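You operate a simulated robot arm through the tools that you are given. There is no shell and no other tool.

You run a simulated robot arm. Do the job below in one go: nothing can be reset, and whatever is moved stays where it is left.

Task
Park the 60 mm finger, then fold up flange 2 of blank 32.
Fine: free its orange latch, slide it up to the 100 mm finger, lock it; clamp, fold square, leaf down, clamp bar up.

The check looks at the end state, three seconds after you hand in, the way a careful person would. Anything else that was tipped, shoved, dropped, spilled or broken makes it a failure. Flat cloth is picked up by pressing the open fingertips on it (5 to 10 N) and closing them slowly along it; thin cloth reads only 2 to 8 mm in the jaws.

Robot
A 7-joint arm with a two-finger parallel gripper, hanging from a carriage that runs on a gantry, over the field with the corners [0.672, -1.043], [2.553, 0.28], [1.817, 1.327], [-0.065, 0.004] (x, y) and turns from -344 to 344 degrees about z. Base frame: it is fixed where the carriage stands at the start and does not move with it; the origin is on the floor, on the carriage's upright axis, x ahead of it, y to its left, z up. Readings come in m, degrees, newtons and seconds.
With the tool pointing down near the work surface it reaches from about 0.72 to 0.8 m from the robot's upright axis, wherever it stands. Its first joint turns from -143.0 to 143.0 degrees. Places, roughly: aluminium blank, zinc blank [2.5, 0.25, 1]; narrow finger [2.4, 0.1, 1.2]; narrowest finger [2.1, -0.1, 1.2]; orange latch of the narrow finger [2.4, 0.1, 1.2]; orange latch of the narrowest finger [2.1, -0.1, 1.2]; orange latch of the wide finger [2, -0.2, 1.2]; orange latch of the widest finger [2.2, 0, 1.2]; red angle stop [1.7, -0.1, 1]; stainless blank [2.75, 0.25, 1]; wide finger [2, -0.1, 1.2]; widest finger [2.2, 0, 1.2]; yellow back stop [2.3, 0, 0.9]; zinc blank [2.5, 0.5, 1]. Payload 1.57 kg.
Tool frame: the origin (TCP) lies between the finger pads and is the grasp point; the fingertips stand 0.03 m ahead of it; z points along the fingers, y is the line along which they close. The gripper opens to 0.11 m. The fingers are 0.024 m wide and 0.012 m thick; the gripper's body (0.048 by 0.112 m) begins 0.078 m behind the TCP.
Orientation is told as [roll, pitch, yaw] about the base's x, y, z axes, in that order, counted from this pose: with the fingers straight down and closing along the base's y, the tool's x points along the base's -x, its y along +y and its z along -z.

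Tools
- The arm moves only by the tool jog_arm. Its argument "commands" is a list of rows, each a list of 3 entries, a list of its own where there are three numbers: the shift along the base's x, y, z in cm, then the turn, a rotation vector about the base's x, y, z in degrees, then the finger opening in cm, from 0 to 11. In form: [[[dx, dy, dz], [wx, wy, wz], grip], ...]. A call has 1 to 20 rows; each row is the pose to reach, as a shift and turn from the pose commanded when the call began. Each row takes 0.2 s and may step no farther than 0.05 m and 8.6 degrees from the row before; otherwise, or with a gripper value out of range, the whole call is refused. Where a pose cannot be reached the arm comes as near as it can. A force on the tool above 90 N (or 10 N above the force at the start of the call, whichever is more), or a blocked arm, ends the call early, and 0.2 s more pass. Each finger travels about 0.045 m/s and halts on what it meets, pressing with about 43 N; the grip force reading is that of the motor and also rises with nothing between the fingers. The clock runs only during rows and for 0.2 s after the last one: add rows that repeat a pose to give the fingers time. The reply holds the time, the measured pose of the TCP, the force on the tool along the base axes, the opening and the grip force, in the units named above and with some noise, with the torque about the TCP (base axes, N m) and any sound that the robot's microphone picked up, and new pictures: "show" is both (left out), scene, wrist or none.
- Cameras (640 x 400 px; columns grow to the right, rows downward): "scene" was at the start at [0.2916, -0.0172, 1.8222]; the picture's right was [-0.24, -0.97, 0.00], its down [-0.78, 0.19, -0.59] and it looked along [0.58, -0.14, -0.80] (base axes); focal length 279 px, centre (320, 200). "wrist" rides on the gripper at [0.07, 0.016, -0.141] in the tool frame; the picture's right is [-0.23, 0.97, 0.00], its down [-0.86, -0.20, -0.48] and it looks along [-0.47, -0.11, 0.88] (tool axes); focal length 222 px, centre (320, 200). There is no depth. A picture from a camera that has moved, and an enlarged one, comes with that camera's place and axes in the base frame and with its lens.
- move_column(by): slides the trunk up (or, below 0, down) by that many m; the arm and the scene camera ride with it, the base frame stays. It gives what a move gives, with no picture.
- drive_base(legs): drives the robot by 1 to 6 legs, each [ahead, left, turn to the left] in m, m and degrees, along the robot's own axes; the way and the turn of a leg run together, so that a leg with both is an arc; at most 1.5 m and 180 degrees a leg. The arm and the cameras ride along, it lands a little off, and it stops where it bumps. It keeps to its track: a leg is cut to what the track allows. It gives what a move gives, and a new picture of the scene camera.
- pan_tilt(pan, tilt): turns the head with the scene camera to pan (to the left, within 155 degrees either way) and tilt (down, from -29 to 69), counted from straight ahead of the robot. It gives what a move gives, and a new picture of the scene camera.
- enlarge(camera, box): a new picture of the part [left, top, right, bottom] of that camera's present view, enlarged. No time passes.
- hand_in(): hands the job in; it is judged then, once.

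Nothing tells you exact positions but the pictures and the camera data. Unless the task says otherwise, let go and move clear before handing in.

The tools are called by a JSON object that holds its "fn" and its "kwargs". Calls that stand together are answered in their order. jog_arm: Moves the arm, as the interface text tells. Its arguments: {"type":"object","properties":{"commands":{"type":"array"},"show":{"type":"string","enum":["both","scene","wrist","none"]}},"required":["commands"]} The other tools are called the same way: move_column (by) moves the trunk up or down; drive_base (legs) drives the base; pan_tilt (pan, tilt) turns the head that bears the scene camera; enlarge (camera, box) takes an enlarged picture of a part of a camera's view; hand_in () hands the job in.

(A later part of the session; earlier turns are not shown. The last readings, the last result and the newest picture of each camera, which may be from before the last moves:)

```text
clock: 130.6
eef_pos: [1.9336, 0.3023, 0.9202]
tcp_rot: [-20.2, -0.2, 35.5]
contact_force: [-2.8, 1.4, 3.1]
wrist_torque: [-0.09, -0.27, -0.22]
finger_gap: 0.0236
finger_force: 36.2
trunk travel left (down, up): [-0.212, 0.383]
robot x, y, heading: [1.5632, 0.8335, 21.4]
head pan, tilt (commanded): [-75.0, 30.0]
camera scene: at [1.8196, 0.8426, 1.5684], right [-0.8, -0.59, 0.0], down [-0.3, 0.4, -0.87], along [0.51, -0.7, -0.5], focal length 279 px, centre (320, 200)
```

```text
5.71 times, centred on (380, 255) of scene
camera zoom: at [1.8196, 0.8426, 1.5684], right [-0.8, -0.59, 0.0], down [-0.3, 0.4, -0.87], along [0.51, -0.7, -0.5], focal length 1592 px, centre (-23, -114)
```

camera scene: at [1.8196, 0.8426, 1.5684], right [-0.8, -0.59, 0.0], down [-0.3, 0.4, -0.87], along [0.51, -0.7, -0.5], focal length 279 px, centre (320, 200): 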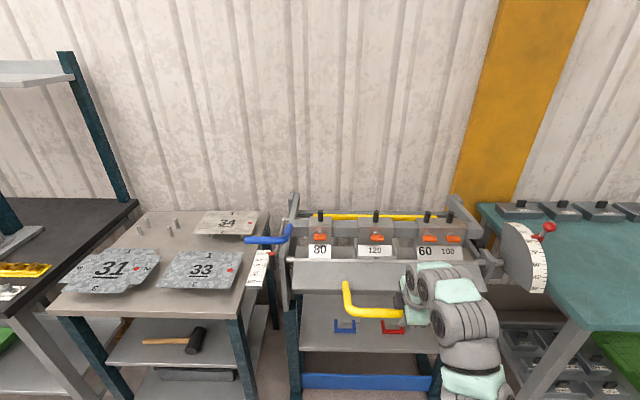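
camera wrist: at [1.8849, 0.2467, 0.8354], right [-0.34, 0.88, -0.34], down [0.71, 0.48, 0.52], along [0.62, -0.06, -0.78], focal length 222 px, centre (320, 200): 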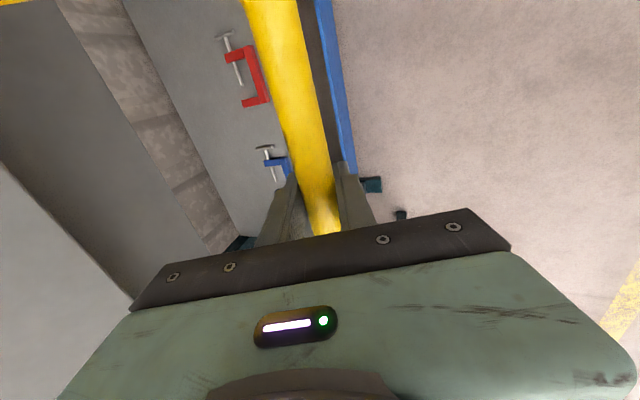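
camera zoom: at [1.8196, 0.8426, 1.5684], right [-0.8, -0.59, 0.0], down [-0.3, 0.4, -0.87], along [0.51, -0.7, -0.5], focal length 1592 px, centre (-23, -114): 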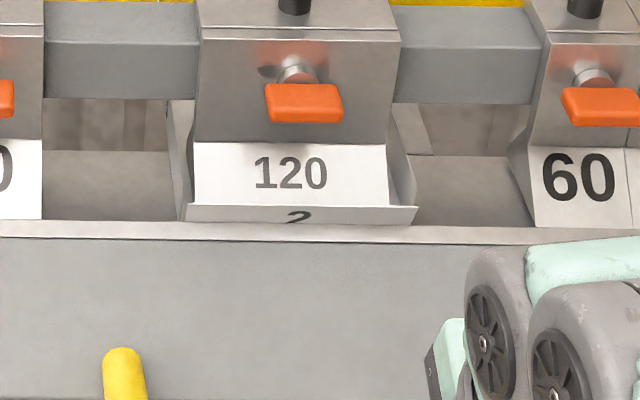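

{"fn": "enlarge", "kwargs": {"camera": "scene", "box": [350, 240, 400, 275]}}

{"fn": "enlarge", "kwargs": {"camera": "scene", "box": [440, 200, 560, 310]}}

```text
11.43 times, centred on (375, 258) of scene
camera zoom: at [1.8196, 0.8426, 1.5684], right [-0.8, -0.59, 0.0], down [-0.3, 0.4, -0.87], along [0.51, -0.7, -0.5], focal length 3184 px, centre (-309, -457)
```

zoom: 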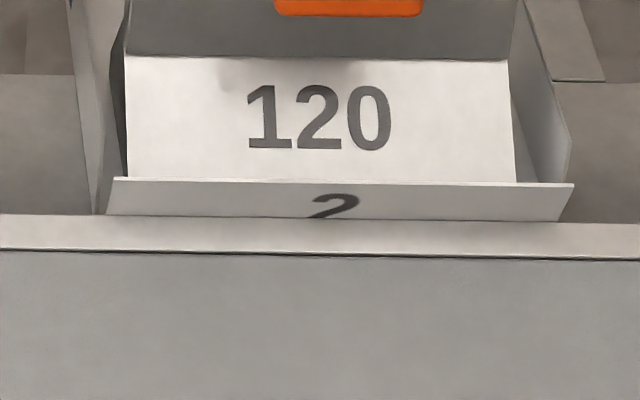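

```text
3.64 times, centred on (500, 255) of scene
camera zoom: at [1.8196, 0.8426, 1.5684], right [-0.8, -0.59, 0.0], down [-0.3, 0.4, -0.87], along [0.51, -0.7, -0.5], focal length 1013 px, centre (-334, 0)
```

zoom: 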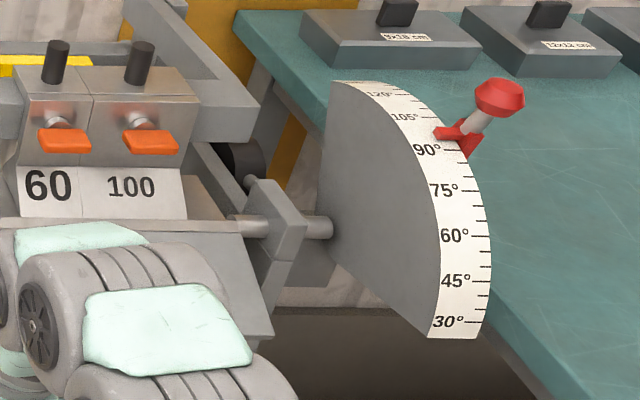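

The flange 2 edge is rising behind the leaf and we're at roughly 65–70°. I'll carry on lifting in small steps towards the stop.

{"fn": "move_column", "kwargs": {"by": 0.04}}

{"fn": "jog_arm", "kwargs": {"commands": [[[0.25, -0.35, 0], [0, 0, 0], 1.0], [[0.25, -0.35, 0], [0, 0, 0], 1.0]], "show": "scene"}}

{"fn": "enlarge", "kwargs": {"camera": "scene", "box": [440, 200, 560, 330]}}

```text
clock: 131.5
eef_pos: [1.9377, 0.297, 0.962]
tcp_rot: [-20.6, -0.1, 35.4]
contact_force: [18.9, -32.4, -8.9]
wrist_torque: [0.26, 0.09, -0.36]
finger_gap: 0.0234
finger_force: 36.4
trunk travel left (down, up): [-0.252, 0.343]
robot x, y, heading: [1.5583, 0.8329, 21.5]
head pan, tilt (commanded): [-75.0, 30.0]
```

```text
clock: 132.1
eef_pos: [1.9384, 0.2984, 0.9613]
tcp_rot: [-20.1, -0.1, 35.3]
contact_force: [7.0, -10.7, -1.3]
wrist_torque: [0.19, -0.43, -0.17]
finger_gap: 0.0239
finger_force: 35.3
trunk travel left (down, up): [-0.252, 0.343]
robot x, y, heading: [1.5607, 0.8318, 21.6]
head pan, tilt (commanded): [-75.0, 30.0]
camera scene: at [1.8203, 0.842, 1.6087], right [-0.8, -0.59, 0.0], down [-0.3, 0.4, -0.87], along [0.51, -0.7, -0.5], focal length 279 px, centre (320, 200)
```

scene: 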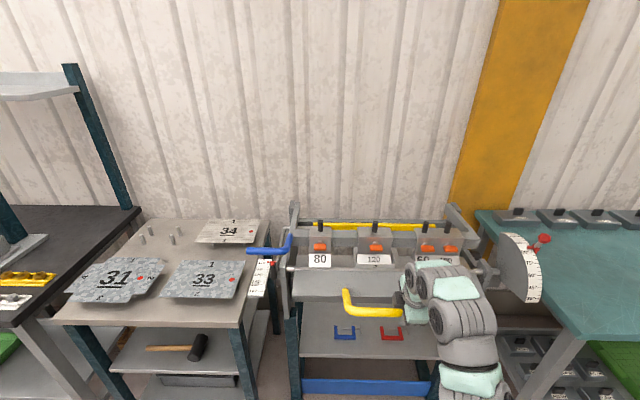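

```text
3.08 times, centred on (500, 265) of scene
camera zoom: at [1.8203, 0.842, 1.6087], right [-0.8, -0.59, 0.0], down [-0.3, 0.4, -0.87], along [0.51, -0.7, -0.5], focal length 857 px, centre (-234, 0)
```

zoom: 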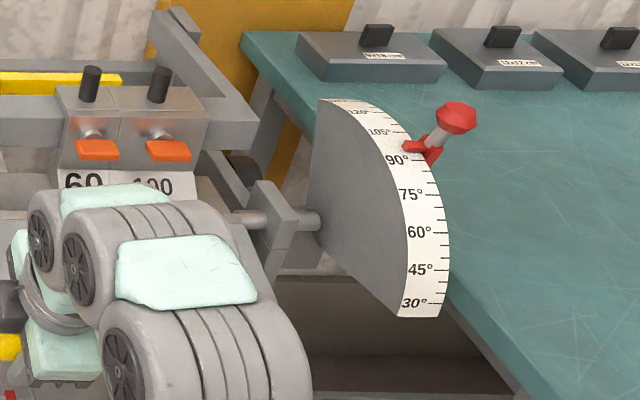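

{"fn": "jog_arm", "kwargs": {"commands": [[[0.3, -0.4, 0.3], [0, 0, 0], 1.0], [[0.5, -0.7, 0.8], [0, 0, 0], 1.0], [[0.7, -1.0, 1.3], [0, 0, 0], 1.0], [[0.95, -1.3, 1.9], [0, 0, 0], 1.0], [[0.95, -1.3, 1.9], [0, 0, 0], 1.0]], "show": "none"}}

```text
clock: 133.3
eef_pos: [1.947, 0.286, 0.9798]
tcp_rot: [-20.3, -0.1, 35.4]
contact_force: [-4.1, 6.5, 3.8]
wrist_torque: [-0.06, -0.12, -0.32]
finger_gap: 0.0239
finger_force: 15.0
trunk travel left (down, up): [-0.252, 0.343]
robot x, y, heading: [1.5633, 0.8361, 21.5]
head pan, tilt (commanded): [-75.0, 30.0]
```

{"fn": "jog_arm", "kwargs": {"commands": [[[0.1, -0.15, 0.6], [0, 0, 0], 1.0], [[0.2, -0.3, 1.2], [0, 0, 0], 1.0], [[0.3, -0.42, 1.7], [0, 0, 0], 1.0], [[0.3, -0.42, 1.7], [0, 0, 0], 1.0]], "show": "scene"}}

{"fn": "enlarge", "kwargs": {"camera": "scene", "box": [280, 200, 560, 340]}}

```text
clock: 134.3
eef_pos: [1.9508, 0.2802, 0.9963]
tcp_rot: [-20.2, -0.3, 35.4]
contact_force: [11.7, -16.1, -12.6]
wrist_torque: [0.55, -0.34, -0.12]
finger_gap: 0.0238
finger_force: 36.1
trunk travel left (down, up): [-0.252, 0.343]
robot x, y, heading: [1.5637, 0.8341, 21.2]
head pan, tilt (commanded): [-75.0, 30.0]
camera scene: at [1.8205, 0.8416, 1.6086], right [-0.8, -0.59, 0.0], down [-0.3, 0.4, -0.87], along [0.51, -0.7, -0.5], focal length 279 px, centre (320, 200)
```

scene: 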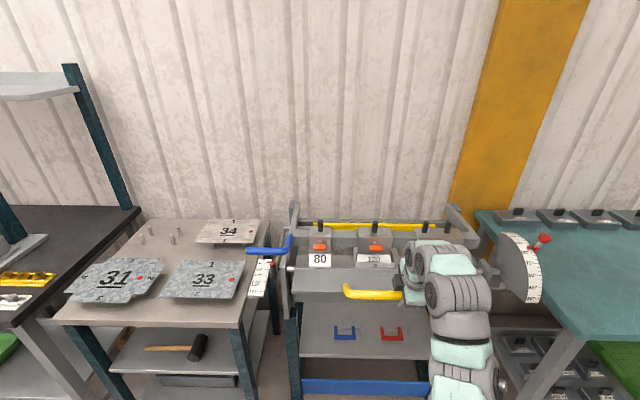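

```text
2.29 times, centred on (420, 270) of scene
camera zoom: at [1.8205, 0.8416, 1.6086], right [-0.8, -0.59, 0.0], down [-0.3, 0.4, -0.87], along [0.51, -0.7, -0.5], focal length 637 px, centre (91, 40)
```

zoom: 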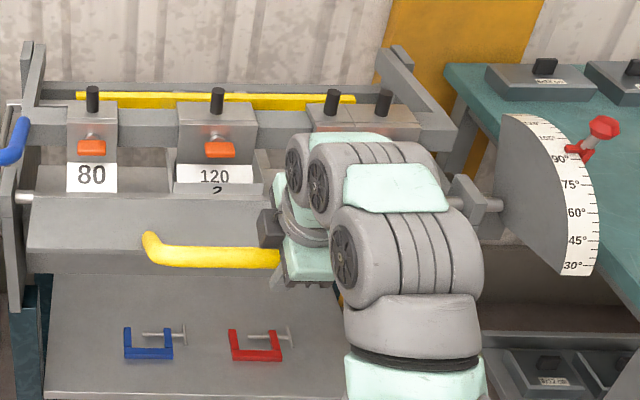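

{"fn": "jog_arm", "kwargs": {"commands": [[[0.35, -0.5, 0.1], [0, 0, 0], 1.0], [[0.55, -0.8, 0.5], [0, 0, 0], 1.0], [[0.75, -1.05, 0.9], [0, 0, 0], 1.0], [[0.92, -1.3, 1.3], [0, 0, 0], 1.0], [[0.92, -1.3, 1.3], [0, 0, 0], 1.0]], "show": "none"}}

```text
clock: 135.5
eef_pos: [1.9569, 0.2716, 1.0077]
tcp_rot: [-20.0, -0.1, 35.2]
contact_force: [-16.0, 25.3, 15.3]
wrist_torque: [-0.24, -0.36, -0.29]
finger_gap: 0.0239
finger_force: 35.6
trunk travel left (down, up): [-0.252, 0.343]
robot x, y, heading: [1.5592, 0.8356, 21.6]
head pan, tilt (commanded): [-75.0, 30.0]
```

{"fn": "jog_arm", "kwargs": {"commands": [[[-0.2, 0.28, 0.6], [0, 0, 0], 1.0], [[-0.1, 0.14, 1.0], [0, 0, 0], 1.0], [[0, 0, 1.4], [0, 0, 0], 1.0], [[0.08, -0.11, 1.78], [0, 0, 0], 1.0], [[0.08, -0.11, 1.78], [0, 0, 0], 1.0]], "show": "scene"}}

{"fn": "enlarge", "kwargs": {"camera": "scene", "box": [280, 200, 560, 340]}}

```text
clock: 136.7
eef_pos: [1.9586, 0.2677, 1.0251]
tcp_rot: [-20.1, -0.2, 35.4]
contact_force: [7.6, -11.1, -22.1]
wrist_torque: [0.15, -0.06, -0.22]
finger_gap: 0.0238
finger_force: 36.0
trunk travel left (down, up): [-0.252, 0.343]
robot x, y, heading: [1.5603, 0.836, 21.6]
head pan, tilt (commanded): [-75.0, 30.0]
camera scene: at [1.8198, 0.8426, 1.6082], right [-0.8, -0.59, 0.0], down [-0.3, 0.4, -0.87], along [0.51, -0.7, -0.5], focal length 279 px, centre (320, 200)
```

scene: 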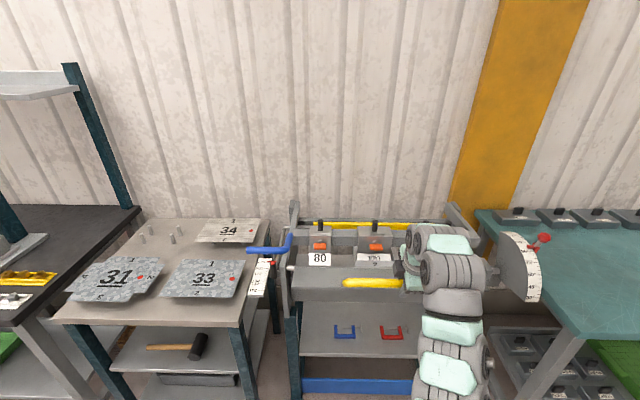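

```text
2.29 times, centred on (420, 270) of scene
camera zoom: at [1.8198, 0.8426, 1.6082], right [-0.8, -0.59, 0.0], down [-0.3, 0.4, -0.87], along [0.51, -0.7, -0.5], focal length 637 px, centre (91, 40)
```

zoom: 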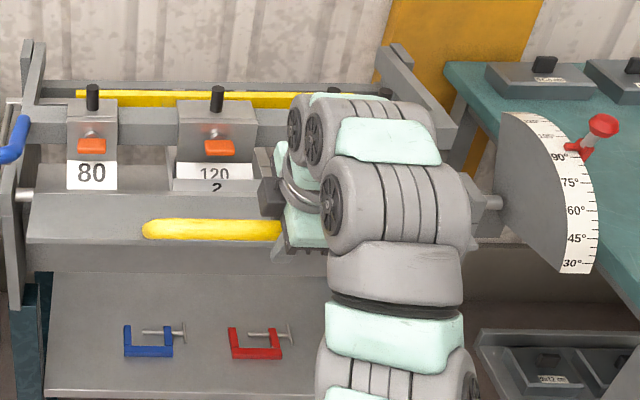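

{"fn": "jog_arm", "kwargs": {"commands": [[[0.3, -0.42, 0.2], [0, 0, 0], 1.0], [[0.5, -0.7, 0.4], [0, 0, 0], 1.0], [[0.68, -0.95, 0.6], [0, 0, 0], 1.0], [[0.68, -0.95, 0.6], [0, 0, 0], 1.0]], "show": "none"}}

```text
clock: 137.7
eef_pos: [1.9589, 0.2689, 1.0262]
tcp_rot: [-19.4, -0.2, 35.3]
contact_force: [-30.4, 49.3, -9.7]
wrist_torque: [-0.33, -0.48, -0.22]
finger_gap: 0.0239
finger_force: 35.5
trunk travel left (down, up): [-0.252, 0.343]
robot x, y, heading: [1.5614, 0.8344, 21.7]
head pan, tilt (commanded): [-75.0, 30.0]
```

The tangential force jumped to about 41 N with no more travel, so the leaf is against the angle stop. I'll inspect it here.

{"fn": "enlarge", "kwargs": {"camera": "scene", "box": [340, 230, 420, 300]}}

{"fn": "enlarge", "kwargs": {"camera": "scene", "box": [450, 200, 560, 310]}}

```text
5.71 times, centred on (380, 265) of scene
camera zoom: at [1.8166, 0.8477, 1.6073], right [-0.8, -0.59, 0.0], down [-0.3, 0.41, -0.86], along [0.51, -0.69, -0.51], focal length 1592 px, centre (-23, -171)
```

zoom: 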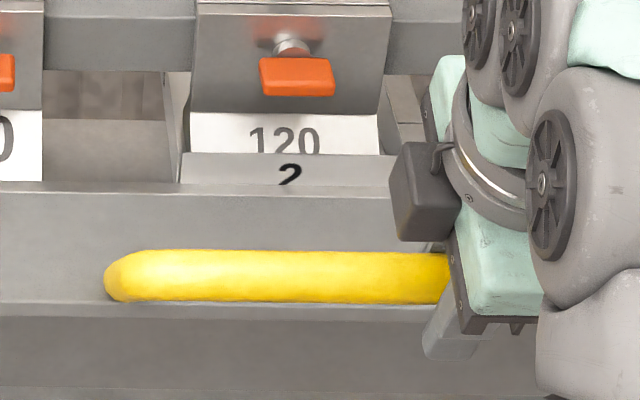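

```text
3.64 times, centred on (505, 255) of scene
camera zoom: at [1.8166, 0.8477, 1.6073], right [-0.8, -0.59, 0.0], down [-0.3, 0.41, -0.86], along [0.51, -0.69, -0.51], focal length 1013 px, centre (-353, 0)
```

zoom: 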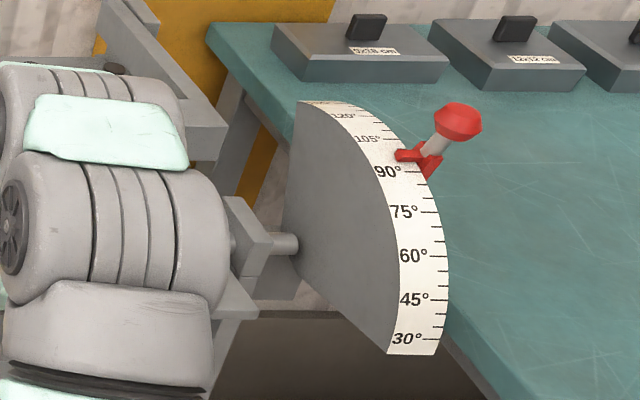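

{"fn": "jog_arm", "kwargs": {"commands": [[[-0.1, 0.14, 0.5], [0, 0, 0], 1.0], [[-0.1, 0.14, 0.9], [0, 0, 0], 1.0], [[-0.1, 0.14, 0.9], [0, 0, 0], 1.0]], "show": "none"}}

```text
clock: 138.5
eef_pos: [1.9569, 0.2697, 1.0334]
tcp_rot: [-19.3, -0.1, 35.2]
contact_force: [-27.8, 37.9, -45.4]
wrist_torque: [-0.25, -0.51, -0.17]
finger_gap: 0.0239
finger_force: 35.3
trunk travel left (down, up): [-0.252, 0.343]
robot x, y, heading: [1.5637, 0.8337, 21.5]
head pan, tilt (commanded): [-75.0, 30.0]
```

The stop holds at over 60 N, so the fold is fully against it. Now I'll bring the leaf back down along the same path.

{"fn": "jog_arm", "kwargs": {"commands": [[[-0.84, 1.18, -1.68], [0, 0, 0], 1.0], [[-1.24, 1.75, -3.08], [0, 0, 0], 1.0], [[-1.65, 2.33, -4.45], [0, 0, 0], 1.0], [[-2.11, 2.98, -6.08], [0, 0, 0], 1.0], [[-2.57, 3.63, -7.58], [0, 0, 0], 1.0], [[-2.57, 3.63, -7.58], [0, 0, 0], 1.0]], "show": "scene"}}

{"fn": "enlarge", "kwargs": {"camera": "scene", "box": [280, 200, 560, 340]}}

```text
clock: 139.9
eef_pos: [1.9418, 0.2927, 0.9656]
tcp_rot: [-20.3, -0.2, 35.5]
contact_force: [12.1, -17.6, -9.8]
wrist_torque: [0.01, 0.57, -0.42]
finger_gap: 0.0235
finger_force: 35.9
trunk travel left (down, up): [-0.252, 0.343]
robot x, y, heading: [1.5605, 0.8346, 21.7]
head pan, tilt (commanded): [-75.0, 30.0]
camera scene: at [1.8208, 0.8412, 1.6085], right [-0.8, -0.59, 0.0], down [-0.3, 0.4, -0.87], along [0.51, -0.7, -0.5], focal length 279 px, centre (320, 200)
```

scene: 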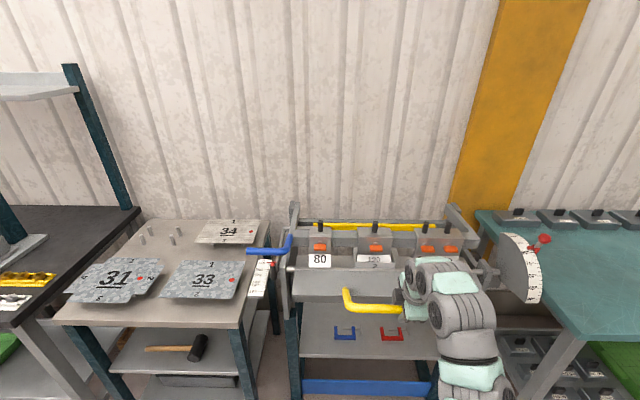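

```text
2.29 times, centred on (420, 270) of scene
camera zoom: at [1.8208, 0.8412, 1.6085], right [-0.8, -0.59, 0.0], down [-0.3, 0.4, -0.87], along [0.51, -0.7, -0.5], focal length 637 px, centre (91, 40)
```

zoom: 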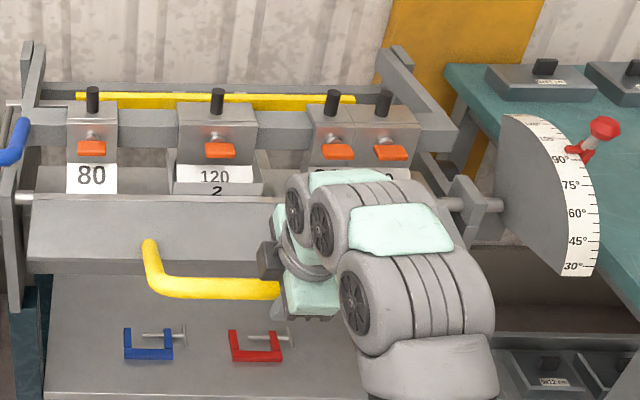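

{"fn": "move_column", "kwargs": {"by": -0.045}}

{"fn": "move_column", "kwargs": {"by": -0.045}}

{"fn": "jog_arm", "kwargs": {"commands": [[[0, 0, 0], [0, 0, 0], 1.0]], "show": "wrist"}}

```text
clock: 140.7
eef_pos: [1.934, 0.3021, 0.9167]
tcp_rot: [-19.7, -0.2, 35.5]
contact_force: [-13.0, 24.3, 0.1]
wrist_torque: [-0.02, -0.04, -0.25]
finger_gap: 0.0233
finger_force: 36.4
trunk travel left (down, up): [-0.207, 0.388]
robot x, y, heading: [1.5634, 0.8355, 21.4]
head pan, tilt (commanded): [-75.0, 30.0]
```

```text
clock: 141.6
eef_pos: [1.9361, 0.2997, 0.872]
tcp_rot: [-20.0, 0.0, 35.3]
contact_force: [-11.5, 17.5, -2.5]
wrist_torque: [-0.32, -0.13, -0.14]
finger_gap: 0.0275
finger_force: 10.2
trunk travel left (down, up): [-0.162, 0.433]
robot x, y, heading: [1.5628, 0.8339, 21.4]
head pan, tilt (commanded): [-75.0, 30.0]
```

```text
clock: 142.0
eef_pos: [1.9359, 0.2996, 0.8744]
tcp_rot: [-19.9, -0.1, 35.3]
contact_force: [-11.5, 16.9, -2.2]
wrist_torque: [-0.39, -0.05, -0.18]
finger_gap: 0.0271
finger_force: 9.3
trunk travel left (down, up): [-0.162, 0.433]
robot x, y, heading: [1.5595, 0.837, 21.4]
head pan, tilt (commanded): [-75.0, 30.0]
camera wrist: at [1.8403, 0.3107, 1.0005], right [-0.34, 0.88, -0.33], down [0.71, 0.47, 0.52], along [0.61, -0.06, -0.79], focal length 222 px, centre (320, 200)
```

wrist: 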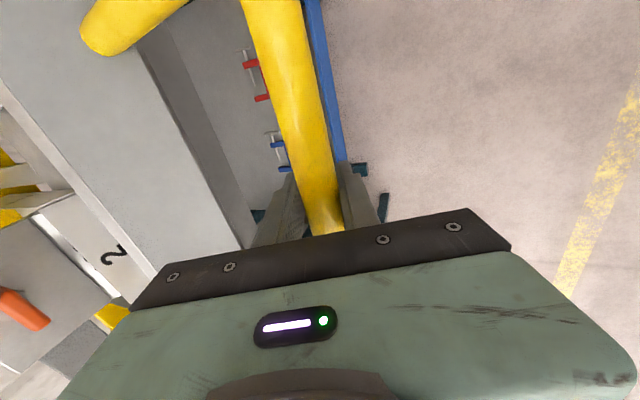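

{"fn": "jog_arm", "kwargs": {"commands": [[[-0.1, 0.14, -1.1], [0, 0, 0], 1.0], [[-0.1, 0.14, -2.2], [0, 0, 0], 1.0], [[-0.08, 0.11, -3.3], [0, 0, 0], 1.0], [[-0.06, 0.08, -4.45], [0, 0, 0], 1.0], [[0.14, -0.2, -5.4], [0, 0, 0], 1.0], [[0.35, -0.49, -6.35], [0, 0, 0], 1.0], [[0.55, -0.78, -7.3], [0, 0, 0], 1.0], [[0.76, -1.08, -8.25], [0, 0, 0], 1.0], [[0.76, -1.08, -8.25], [0, 0, 0], 1.0]], "show": "wrist"}}

```text
clock: 144.0
eef_pos: [1.9438, 0.2867, 0.7912]
tcp_rot: [-20.0, -0.1, 35.3]
contact_force: [-4.2, 2.9, -3.2]
wrist_torque: [0.2, -0.55, -0.16]
finger_gap: 0.0237
finger_force: 36.1
trunk travel left (down, up): [-0.162, 0.433]
robot x, y, heading: [1.5631, 0.8344, 21.4]
head pan, tilt (commanded): [-75.0, 30.0]
camera wrist: at [1.8494, 0.2983, 0.9184], right [-0.34, 0.88, -0.33], down [0.71, 0.47, 0.52], along [0.61, -0.06, -0.79], focal length 222 px, centre (320, 200)
```

wrist: 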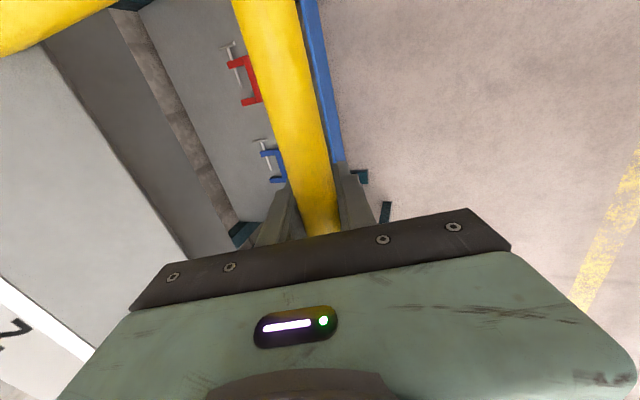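

{"fn": "jog_arm", "kwargs": {"commands": [[[0.58, -0.82, -1.8], [0, 0, 0], 1.0], [[1.16, -1.63, -3.7], [0, 0, 0], 1.0], [[1.97, -2.77, -5.3], [0, 0, 0], 1.0], [[2.77, -3.92, -6.9], [0, 0, 0], 1.0], [[3.58, -5.06, -8.3], [0, 0, 0], 1.0], [[4.62, -6.53, -9.4], [0, 0, 0], 1.0], [[5.6, -7.9, -10.45], [0, 0, 0], 1.0], [[5.6, -7.9, -10.45], [0, 0, 0], 1.0]], "show": "scene"}}

{"fn": "enlarge", "kwargs": {"camera": "scene", "box": [280, 180, 580, 360]}}

```text
clock: 145.8
eef_pos: [1.9923, 0.2168, 0.6794]
tcp_rot: [-19.4, -0.3, 35.4]
contact_force: [-15.4, 23.3, -37.4]
wrist_torque: [-1.07, -0.76, -0.29]
finger_gap: 0.0236
finger_force: 35.9
trunk travel left (down, up): [-0.162, 0.433]
robot x, y, heading: [1.564, 0.8356, 21.5]
head pan, tilt (commanded): [-75.0, 30.0]
camera scene: at [1.8165, 0.8475, 1.517], right [-0.8, -0.59, 0.0], down [-0.3, 0.41, -0.86], along [0.51, -0.69, -0.51], focal length 279 px, centre (320, 200)
```

scene: 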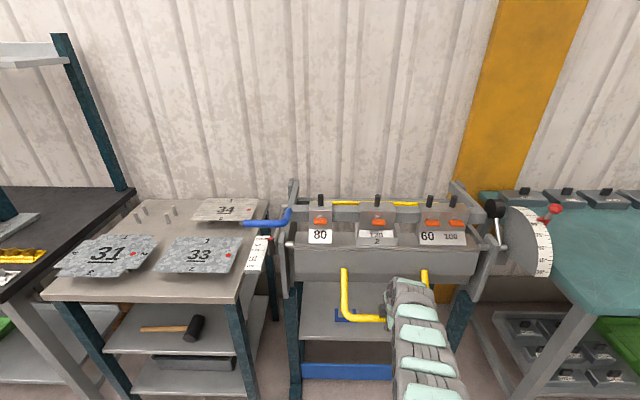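

```text
2.13 times, centred on (430, 270) of scene
camera zoom: at [1.8165, 0.8475, 1.517], right [-0.8, -0.59, 0.0], down [-0.3, 0.41, -0.86], along [0.51, -0.69, -0.51], focal length 594 px, centre (85, 51)
```

zoom: 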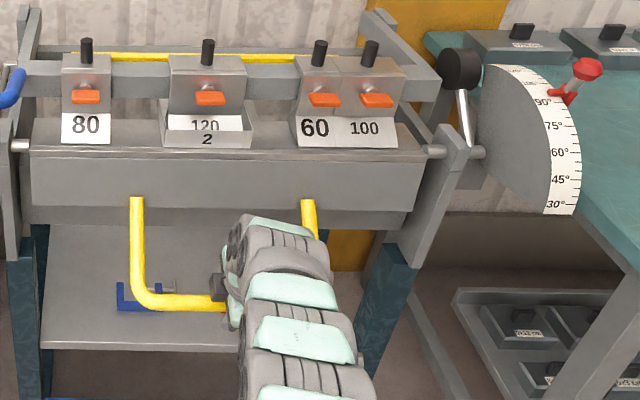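

{"fn": "jog_arm", "kwargs": {"commands": [[[0.2, -0.28, -0.7], [0, 0, 0], 1.0], [[0.4, -0.57, -1.2], [0, 0, 0], 1.0], [[0.8, -1.13, -1.4], [0, 0, 0], 1.0], [[0.8, -1.13, -1.4], [0, 0, 0], 1.0]], "show": "none"}}

```text
clock: 146.8
eef_pos: [1.9959, 0.2155, 0.6787]
tcp_rot: [-19.8, -0.1, 35.3]
contact_force: [-15.9, 19.0, -28.5]
wrist_torque: [-0.83, -0.78, -0.24]
finger_gap: 0.0237
finger_force: 35.6
out of reach, approached as far as the arm can: row 1, 2, 3, 4
trunk travel left (down, up): [-0.162, 0.433]
robot x, y, heading: [1.5612, 0.8334, 21.4]
head pan, tilt (commanded): [-75.0, 30.0]
```

{"fn": "move_column", "kwargs": {"by": -0.03}}

{"fn": "jog_arm", "kwargs": {"commands": [[[0.2, -0.28, 0], [0, 0, 0], 1.0], [[0.5, -0.7, 0], [0, 0, 0], 1.0], [[0.5, -0.7, 0], [0, 0, 0], 1.0]], "show": "wrist"}}

```text
clock: 147.6
eef_pos: [2.0062, 0.2025, 0.6586]
tcp_rot: [-20.7, -0.1, 35.3]
contact_force: [4.3, -7.3, 12.1]
wrist_torque: [0.45, 0.08, -0.08]
finger_gap: 0.0242
finger_force: 8.3
trunk travel left (down, up): [-0.132, 0.463]
robot x, y, heading: [1.5665, 0.837, 21.6]
head pan, tilt (commanded): [-75.0, 30.0]
```

```text
clock: 148.3
eef_pos: [2.0056, 0.2024, 0.6574]
tcp_rot: [-20.4, -0.1, 35.4]
contact_force: [5.1, -4.2, 16.5]
wrist_torque: [0.18, 0.35, -0.33]
finger_gap: 0.0235
finger_force: 36.2
out of reach, approached as far as the arm can: row 2, 3
trunk travel left (down, up): [-0.132, 0.463]
robot x, y, heading: [1.5595, 0.8365, 21.0]
head pan, tilt (commanded): [-75.0, 30.0]
camera wrist: at [1.9091, 0.2155, 0.7836], right [-0.34, 0.88, -0.34], down [0.71, 0.48, 0.52], along [0.62, -0.06, -0.78], focal length 222 px, centre (320, 200)
```

wrist: 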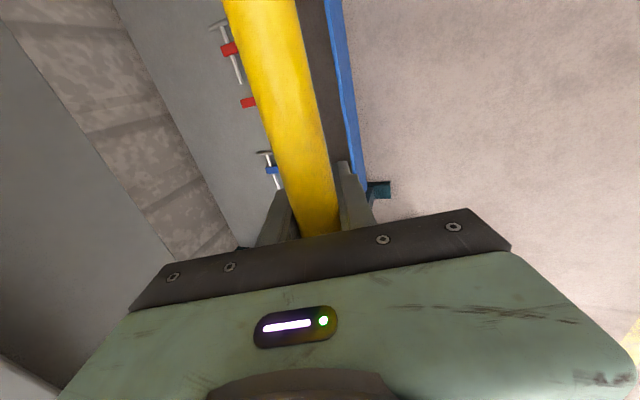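

{"fn": "jog_arm", "kwargs": {"commands": [[[0, 0, 0], [0, 0, 0], 4], [[0, 0, 0], [0, 0, 0], 6], [[0, 0, 0], [0, 0, 0], 6], [[-0.6, 0.84, 2.8], [0, 0, 0], 6], [[-1.2, 1.7, 5.7], [0, 0, 0], 6], [[-1.8, 2.55, 8.6], [0, 0, 0], 6], [[-3.2, 4.5, 11], [0, 0, 0], 6], [[-4.6, 6.5, 13], [0, 0, 0], 6]], "show": "both"}}

{"fn": "enlarge", "kwargs": {"camera": "scene", "box": [280, 180, 580, 360]}}

```text
clock: 150.2
eef_pos: [1.9556, 0.2724, 0.783]
tcp_rot: [-20.1, -0.1, 35.4]
contact_force: [-0.6, -0.1, 0.0]
wrist_torque: [-0.01, 0.0, 0.01]
finger_gap: 0.0599
finger_force: 0.0
trunk travel left (down, up): [-0.132, 0.463]
robot x, y, heading: [1.5624, 0.8389, 21.5]
head pan, tilt (commanded): [-75.0, 30.0]
camera scene: at [1.8196, 0.8428, 1.4883], right [-0.8, -0.59, 0.0], down [-0.3, 0.4, -0.87], along [0.51, -0.7, -0.5], focal length 279 px, centre (320, 200)
camera wrist: at [1.8601, 0.284, 0.9105], right [-0.34, 0.88, -0.33], down [0.71, 0.48, 0.52], along [0.62, -0.06, -0.79], focal length 222 px, centre (320, 200)
```

scene: 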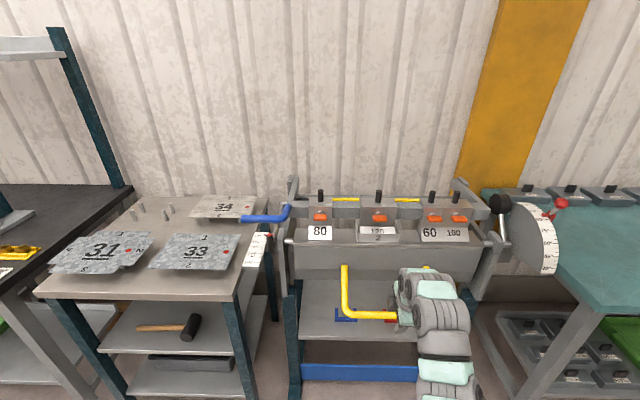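
wrist: 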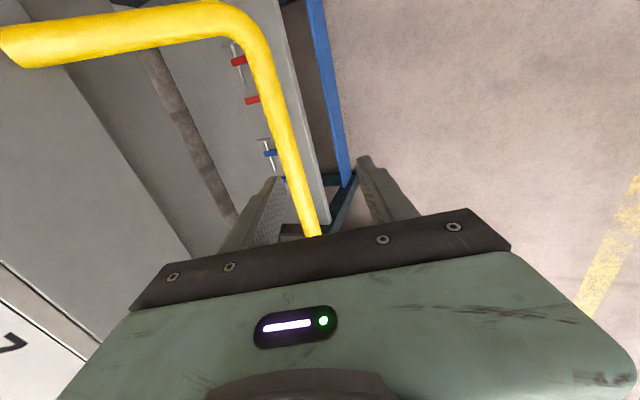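

```text
2.13 times, centred on (430, 270) of scene
camera zoom: at [1.8196, 0.8428, 1.4883], right [-0.8, -0.59, 0.0], down [-0.3, 0.4, -0.87], along [0.51, -0.7, -0.5], focal length 594 px, centre (85, 51)
```

zoom: 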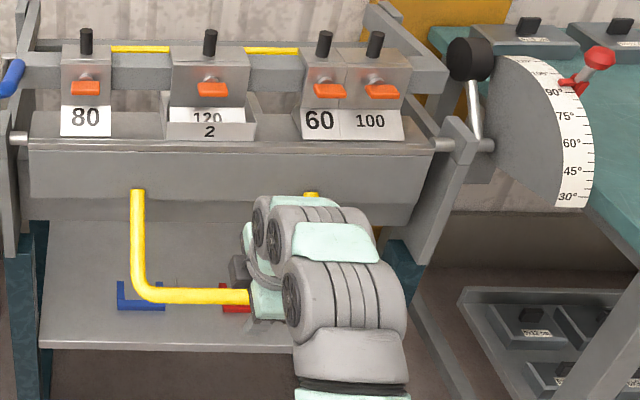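

{"fn": "enlarge", "kwargs": {"camera": "scene", "box": [480, 175, 570, 275]}}

{"fn": "enlarge", "kwargs": {"camera": "scene", "box": [340, 195, 420, 265]}}

```text
4.00 times, centred on (525, 225) of scene
camera zoom: at [1.8196, 0.8428, 1.4883], right [-0.8, -0.59, 0.0], down [-0.3, 0.4, -0.87], along [0.51, -0.7, -0.5], focal length 1114 px, centre (-500, 100)
```

zoom: 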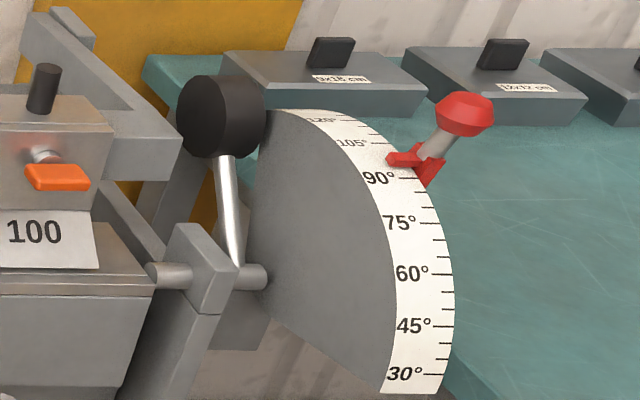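

```text
5.71 times, centred on (380, 230) of scene
camera zoom: at [1.8196, 0.8428, 1.4883], right [-0.8, -0.59, 0.0], down [-0.3, 0.4, -0.87], along [0.51, -0.7, -0.5], focal length 1592 px, centre (-23, 29)
```

zoom: 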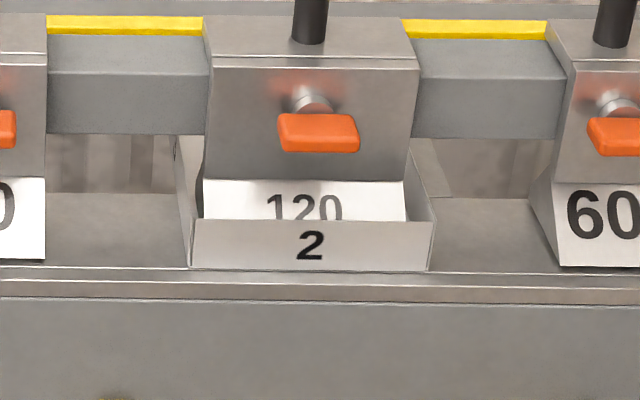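

Flange 2 now stands up with its "2" facing out. To make sure the leaf is fully down, I'll push the handle gently back from the front with closed fingers.

{"fn": "jog_arm", "kwargs": {"commands": [[[0, 0, 0], [0, 0, 0], 3], [[0, 0, -2], [0, 0, 0], 0], [[0, 0, -4.5], [0, 0, 0], 0], [[0, 0, -7], [0, 0, 0], 0], [[0, 0, -8.5], [0, 0, 0], 0], [[0.9, -1.2, -8.5], [0, 0, 0], 0], [[1.7, -2.4, -8.5], [0, 0, 0], 0], [[1.7, -2.4, -8.5], [0, 0, 0], 0]], "show": "wrist"}}

```text
clock: 151.9
eef_pos: [1.9723, 0.2475, 0.6988]
tcp_rot: [-20.1, -0.1, 35.4]
contact_force: [-0.4, -0.2, -0.3]
wrist_torque: [0.04, 0.0, -0.01]
finger_gap: 0.0
finger_force: 21.0
trunk travel left (down, up): [-0.132, 0.463]
robot x, y, heading: [1.5614, 0.8363, 21.5]
head pan, tilt (commanded): [-75.0, 30.0]
camera wrist: at [1.8766, 0.2598, 0.8252], right [-0.34, 0.88, -0.34], down [0.71, 0.48, 0.52], along [0.62, -0.06, -0.79], focal length 222 px, centre (320, 200)
```

wrist: 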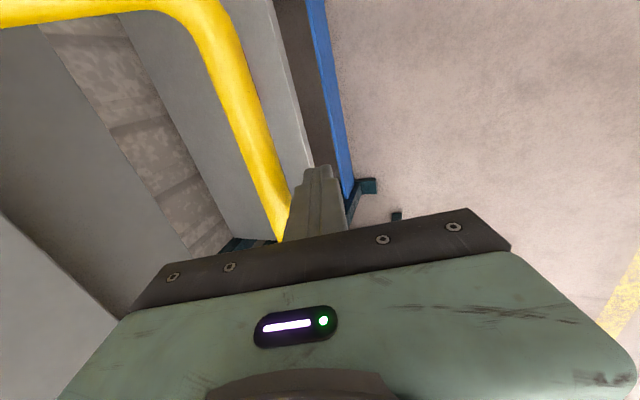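

{"fn": "jog_arm", "kwargs": {"commands": [[[0.46, -0.65, 0], [0, 0, 0], 0], [[0.92, -1.3, 0], [0, 0, 0], 0], [[1.3, -1.8, 0], [0, 0, 0], 0], [[1.6, -2.25, 0], [0, 0, 0], 0], [[1.6, -2.25, 0], [0, 0, 0], 0]], "show": "wrist"}}

```text
clock: 153.2
eef_pos: [1.9867, 0.2306, 0.6944]
tcp_rot: [-19.6, -0.1, 35.4]
contact_force: [-4.0, 6.3, -16.5]
wrist_torque: [0.25, 0.09, -0.03]
finger_gap: 0.0
finger_force: 21.7
trunk travel left (down, up): [-0.132, 0.463]
robot x, y, heading: [1.5618, 0.8341, 21.6]
head pan, tilt (commanded): [-75.0, 30.0]
camera wrist: at [1.8905, 0.2413, 0.8218], right [-0.34, 0.88, -0.33], down [0.71, 0.47, 0.52], along [0.61, -0.05, -0.79], focal length 222 px, centre (320, 200)
```

wrist: 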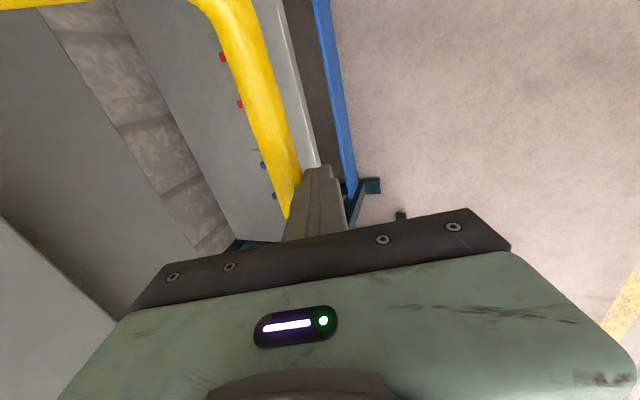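

{"fn": "jog_arm", "kwargs": {"commands": [[[0.23, -0.33, 0], [0, 0, 0], 0], [[0.46, -0.65, 0], [0, 0, 0], 0], [[0.6, -0.85, 0], [0, 0, 0], 0], [[0.6, -0.85, 0], [0, 0, 0], 0]], "show": "none"}}

```text
clock: 154.2
eef_pos: [1.9886, 0.2275, 0.6931]
tcp_rot: [-19.6, -0.1, 35.2]
contact_force: [-29.3, 47.8, 17.0]
wrist_torque: [0.03, 0.0, -0.01]
finger_gap: 0.0001
finger_force: 21.2
trunk travel left (down, up): [-0.132, 0.463]
robot x, y, heading: [1.5619, 0.832, 21.3]
head pan, tilt (commanded): [-75.0, 30.0]
```

The handle takes 56 N without moving, so the leaf is hard down. Now I'll back off, rise and return to the blue lever to open the clamp bar.

{"fn": "jog_arm", "kwargs": {"commands": [[[-1.5, 2.1, 0], [0, 0, 0], 0], [[-3.2, 4.5, 1], [0, 0, 0], 0], [[-4.6, 6.5, 4], [0, 0, 0], 0]], "show": "none"}}

{"fn": "move_column", "kwargs": {"by": 0.4}}

{"fn": "jog_arm", "kwargs": {"commands": [[[0, 0, 0], [5.44, 3.86, 0], 2], [[0, 0, 0], [10.9, 7.7, 0], 4], [[0, 0, 0], [16.3, 11.6, 0], 6], [[0, 0, 0], [16.3, 11.6, 0], 7]], "show": "none"}}

{"fn": "pan_tilt", "kwargs": {"pan": -75, "tilt": 45}}

{"fn": "enlarge", "kwargs": {"camera": "scene", "box": [280, 130, 480, 290]}}

```text
clock: 154.9
eef_pos: [1.949, 0.2814, 0.74]
tcp_rot: [-20.2, -0.2, 35.4]
contact_force: [0.1, 0.2, -0.2]
wrist_torque: [-0.01, 0.02, -0.01]
finger_gap: 0.0
finger_force: 21.5
trunk travel left (down, up): [-0.132, 0.463]
robot x, y, heading: [1.5615, 0.8331, 21.2]
head pan, tilt (commanded): [-75.0, 30.0]
```

```text
clock: 158.8
eef_pos: [1.9493, 0.2822, 1.1373]
tcp_rot: [-20.0, -0.2, 35.4]
contact_force: [-0.1, 0.6, 0.8]
wrist_torque: [0.02, 0.02, 0.01]
finger_gap: 0.0
finger_force: 21.6
trunk travel left (down, up): [-0.532, 0.063]
robot x, y, heading: [1.5629, 0.836, 21.3]
head pan, tilt (commanded): [-75.0, 30.0]
```

```text
clock: 159.8
eef_pos: [1.9493, 0.2823, 1.1397]
tcp_rot: [0.0, -0.1, 35.4]
contact_force: [0.0, -0.5, -0.6]
wrist_torque: [0.0, -0.01, 0.0]
finger_gap: 0.0697
finger_force: 0.0
trunk travel left (down, up): [-0.532, 0.063]
robot x, y, heading: [1.5586, 0.835, 21.6]
head pan, tilt (commanded): [-75.0, 30.0]
```

```text
clock: 160.6
eef_pos: [1.9501, 0.2824, 1.1395]
tcp_rot: [-0.1, -0.1, 35.4]
contact_force: [0.6, 0.2, 0.0]
wrist_torque: [-0.02, 0.0, -0.01]
finger_gap: 0.07
finger_force: 0.1
trunk travel left (down, up): [-0.532, 0.063]
robot x, y, heading: [1.5621, 0.8364, 21.3]
head pan, tilt (commanded): [-75.0, 45.0]
camera scene: at [1.8144, 0.85, 1.8659], right [-0.8, -0.59, 0.0], down [-0.42, 0.57, -0.71], along [0.42, -0.57, -0.71], focal length 279 px, centre (320, 200)
```

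scene: 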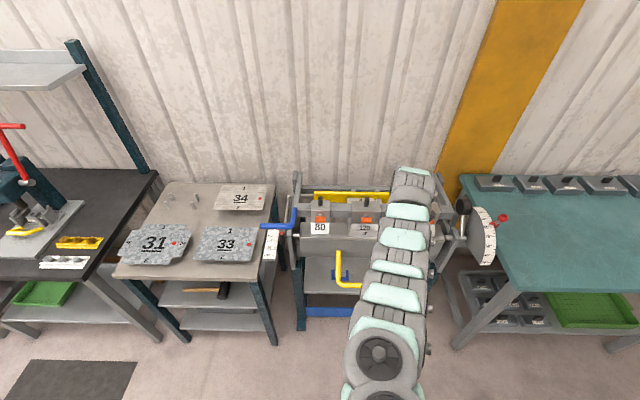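

```text
2.50 times, centred on (380, 210) of scene
camera zoom: at [1.8144, 0.85, 1.8659], right [-0.8, -0.59, 0.0], down [-0.42, 0.57, -0.71], along [0.42, -0.57, -0.71], focal length 697 px, centre (170, 175)
```

zoom: 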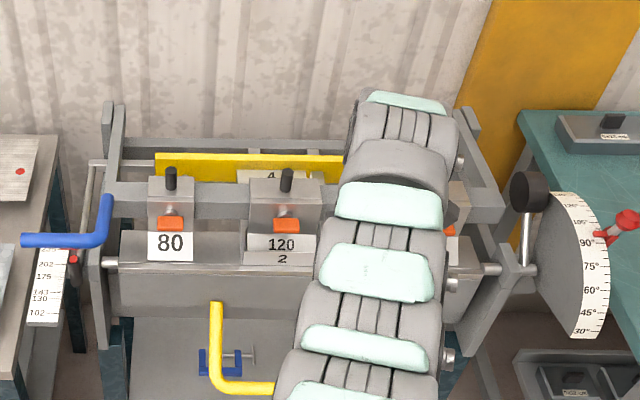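

{"fn": "drive_base", "kwargs": {"legs": [[0.388, 0.096, 0]]}}

{"fn": "jog_arm", "kwargs": {"commands": [[[0, 0, 0], [0, 0, 0], 7]], "show": "wrist"}}

{"fn": "enlarge", "kwargs": {"camera": "scene", "box": [440, 200, 560, 290]}}

```text
clock: 163.0
eef_pos: [2.2738, 0.5122, 1.1388]
tcp_rot: [-0.1, 0.0, 35.3]
contact_force: [0.0, 0.1, -0.5]
wrist_torque: [0.01, -0.01, 0.0]
finger_gap: 0.0703
finger_force: 0.2
trunk travel left (down, up): [-0.532, 0.063]
robot x, y, heading: [1.8847, 1.0652, 21.4]
head pan, tilt (commanded): [-75.0, 45.0]
camera scene: at [2.1403, 1.0807, 1.8658], right [-0.81, -0.59, 0.0], down [-0.42, 0.57, -0.71], along [0.42, -0.57, -0.71], focal length 279 px, centre (320, 200)
```

scene: 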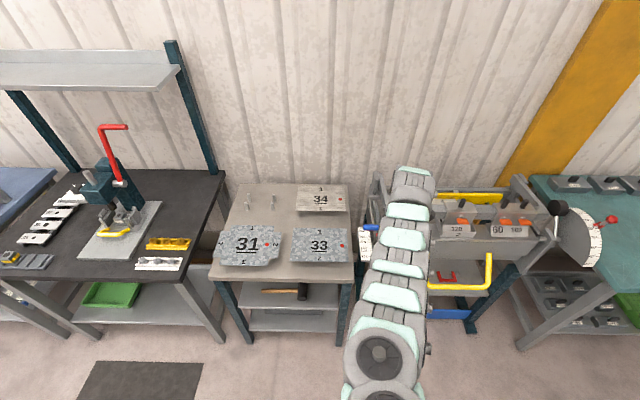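

```text
clock: 163.4
eef_pos: [2.2738, 0.5125, 1.1381]
tcp_rot: [-0.1, -0.1, 35.3]
contact_force: [0.2, -0.5, -0.3]
wrist_torque: [-0.02, 0.04, -0.01]
finger_gap: 0.0702
finger_force: 0.1
trunk travel left (down, up): [-0.532, 0.063]
robot x, y, heading: [1.8833, 1.0646, 21.5]
head pan, tilt (commanded): [-75.0, 45.0]
camera wrist: at [2.2058, 0.4861, 1.2798], right [-0.38, 0.93, 0.0], down [0.81, 0.33, 0.48], along [0.45, 0.18, -0.88], focal length 222 px, centre (320, 200)
```

wrist: 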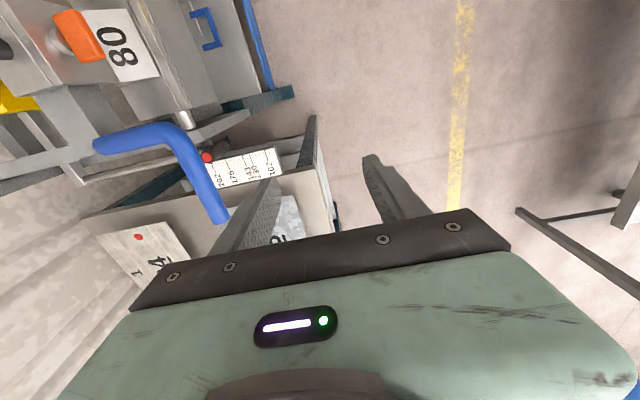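

```text
4.44 times, centred on (500, 245) of scene
camera zoom: at [2.1403, 1.0807, 1.8658], right [-0.81, -0.59, 0.0], down [-0.42, 0.57, -0.71], along [0.42, -0.57, -0.71], focal length 1238 px, centre (-480, 0)
```

zoom: 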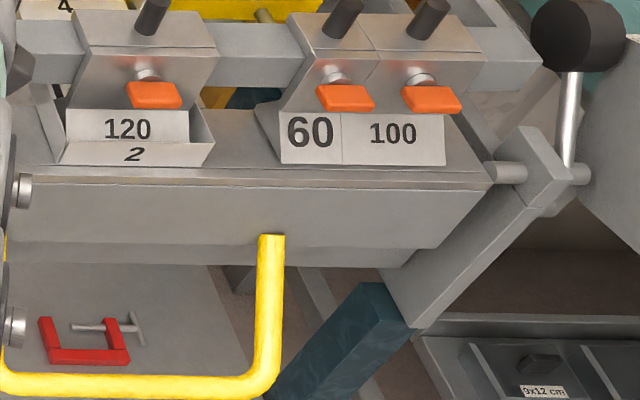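

{"fn": "jog_arm", "kwargs": {"commands": [[[0, 0, 3.5], [0, 0, 0], 7], [[0, 0, 7], [0, 0, 0], 7], [[0, 0, 10], [0, 0, 0], 7], [[0, 0, 10], [0, 0, 0], 7]], "show": "none"}}

{"fn": "drive_base", "kwargs": {"legs": [[0.0358, -0.1457, 0]]}}

{"fn": "jog_arm", "kwargs": {"commands": [[[0, 0, 0], [0, 0, 0], 7]], "show": "wrist"}}

{"fn": "enlarge", "kwargs": {"camera": "wrist", "box": [180, 40, 460, 260]}}

```text
clock: 164.4
eef_pos: [2.2747, 0.514, 1.2382]
tcp_rot: [0.0, -0.1, 35.4]
contact_force: [0.6, -0.3, 0.2]
wrist_torque: [-0.01, 0.0, 0.01]
finger_gap: 0.0699
finger_force: 0.0
trunk travel left (down, up): [-0.532, 0.063]
robot x, y, heading: [1.8869, 1.0653, 21.3]
head pan, tilt (commanded): [-75.0, 45.0]
```

```text
clock: 165.8
eef_pos: [2.36, 0.3914, 1.2392]
tcp_rot: [-0.1, 0.0, 35.2]
contact_force: [0.6, -0.7, -0.3]
wrist_torque: [-0.01, -0.02, -0.01]
finger_gap: 0.0702
finger_force: 0.0
trunk travel left (down, up): [-0.532, 0.063]
robot x, y, heading: [1.9724, 0.9464, 21.5]
head pan, tilt (commanded): [-75.0, 45.0]
camera scene: at [2.2265, 0.9586, 1.8658], right [-0.81, -0.59, 0.0], down [-0.42, 0.57, -0.71], along [0.42, -0.57, -0.71], focal length 279 px, centre (320, 200)
```

scene: 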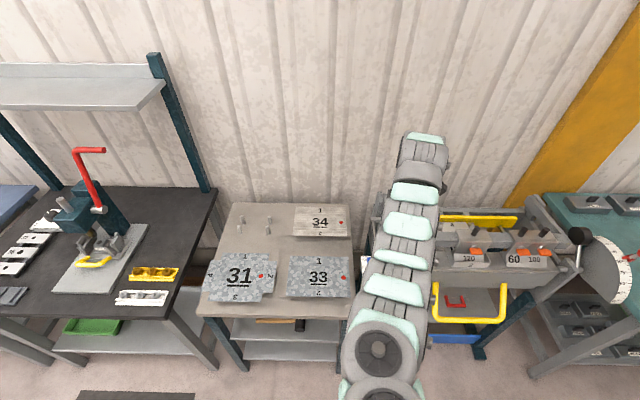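

```text
clock: 166.2
eef_pos: [2.3609, 0.3902, 1.2388]
tcp_rot: [-0.1, -0.2, 35.3]
contact_force: [-0.5, 0.3, 0.1]
wrist_torque: [0.01, 0.04, -0.02]
finger_gap: 0.0701
finger_force: 0.1
trunk travel left (down, up): [-0.532, 0.063]
robot x, y, heading: [1.9689, 0.9427, 21.4]
head pan, tilt (commanded): [-75.0, 45.0]
camera wrist: at [2.2922, 0.3642, 1.3799], right [-0.38, 0.93, 0.0], down [0.81, 0.33, 0.48], along [0.45, 0.18, -0.88], focal length 222 px, centre (320, 200)
```

wrist: 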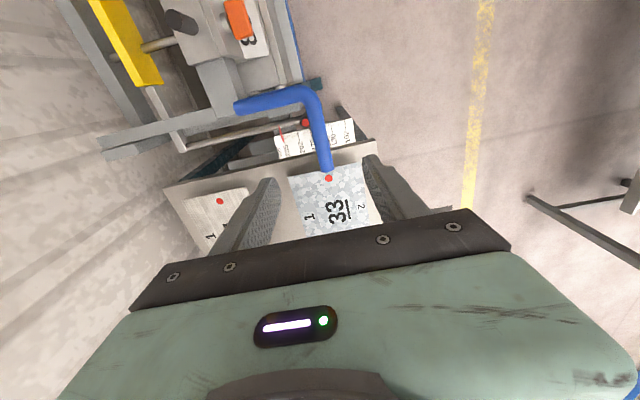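

```text
1.82 times, centred on (320, 150) of wrist
camera zoom: at [2.2922, 0.3642, 1.3799], right [-0.38, 0.93, 0.0], down [0.81, 0.33, 0.48], along [0.45, 0.18, -0.88], focal length 404 px, centre (320, 291)
```

zoom: 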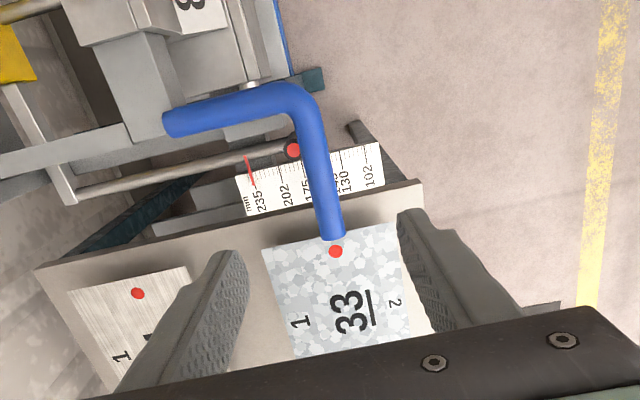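

The rod is centred under the gripper. I'll lower the trunk so the fingers straddle it, then close.

{"fn": "move_column", "kwargs": {"by": -0.2}}

{"fn": "jog_arm", "kwargs": {"commands": [[[0, 0, 0], [0, 0, 0], 5], [[0, 0, 0], [0, 0, 0], 3.4], [[0, 0, 0], [0, 0, 0], 3.4]], "show": "wrist"}}

```text
clock: 168.4
eef_pos: [2.3611, 0.3916, 1.0398]
tcp_rot: [-0.1, -0.1, 35.4]
contact_force: [-0.3, -0.1, 0.0]
wrist_torque: [-0.01, 0.01, 0.0]
finger_gap: 0.0701
finger_force: 0.0
trunk travel left (down, up): [-0.332, 0.263]
robot x, y, heading: [1.9723, 0.944, 21.4]
head pan, tilt (commanded): [-75.0, 45.0]
```

```text
clock: 169.2
eef_pos: [2.3609, 0.3906, 1.0389]
tcp_rot: [0.0, -0.1, 35.4]
contact_force: [0.0, 0.1, 0.2]
wrist_torque: [0.0, 0.02, -0.03]
finger_gap: 0.0342
finger_force: 0.0
trunk travel left (down, up): [-0.332, 0.263]
robot x, y, heading: [1.9722, 0.9414, 21.3]
head pan, tilt (commanded): [-75.0, 45.0]
camera wrist: at [2.2923, 0.3642, 1.1801], right [-0.38, 0.93, 0.0], down [0.81, 0.33, 0.48], along [0.45, 0.18, -0.88], focal length 222 px, centre (320, 200)
```

wrist: 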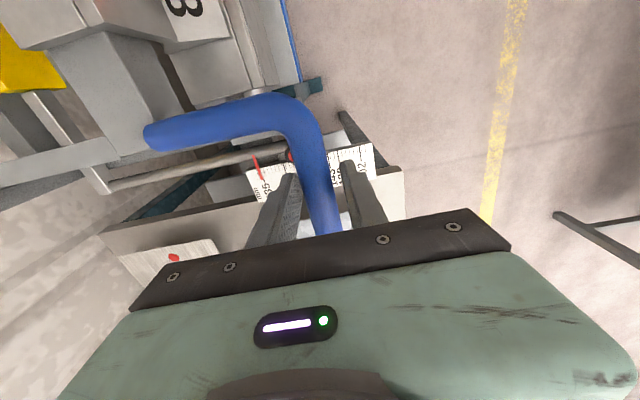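

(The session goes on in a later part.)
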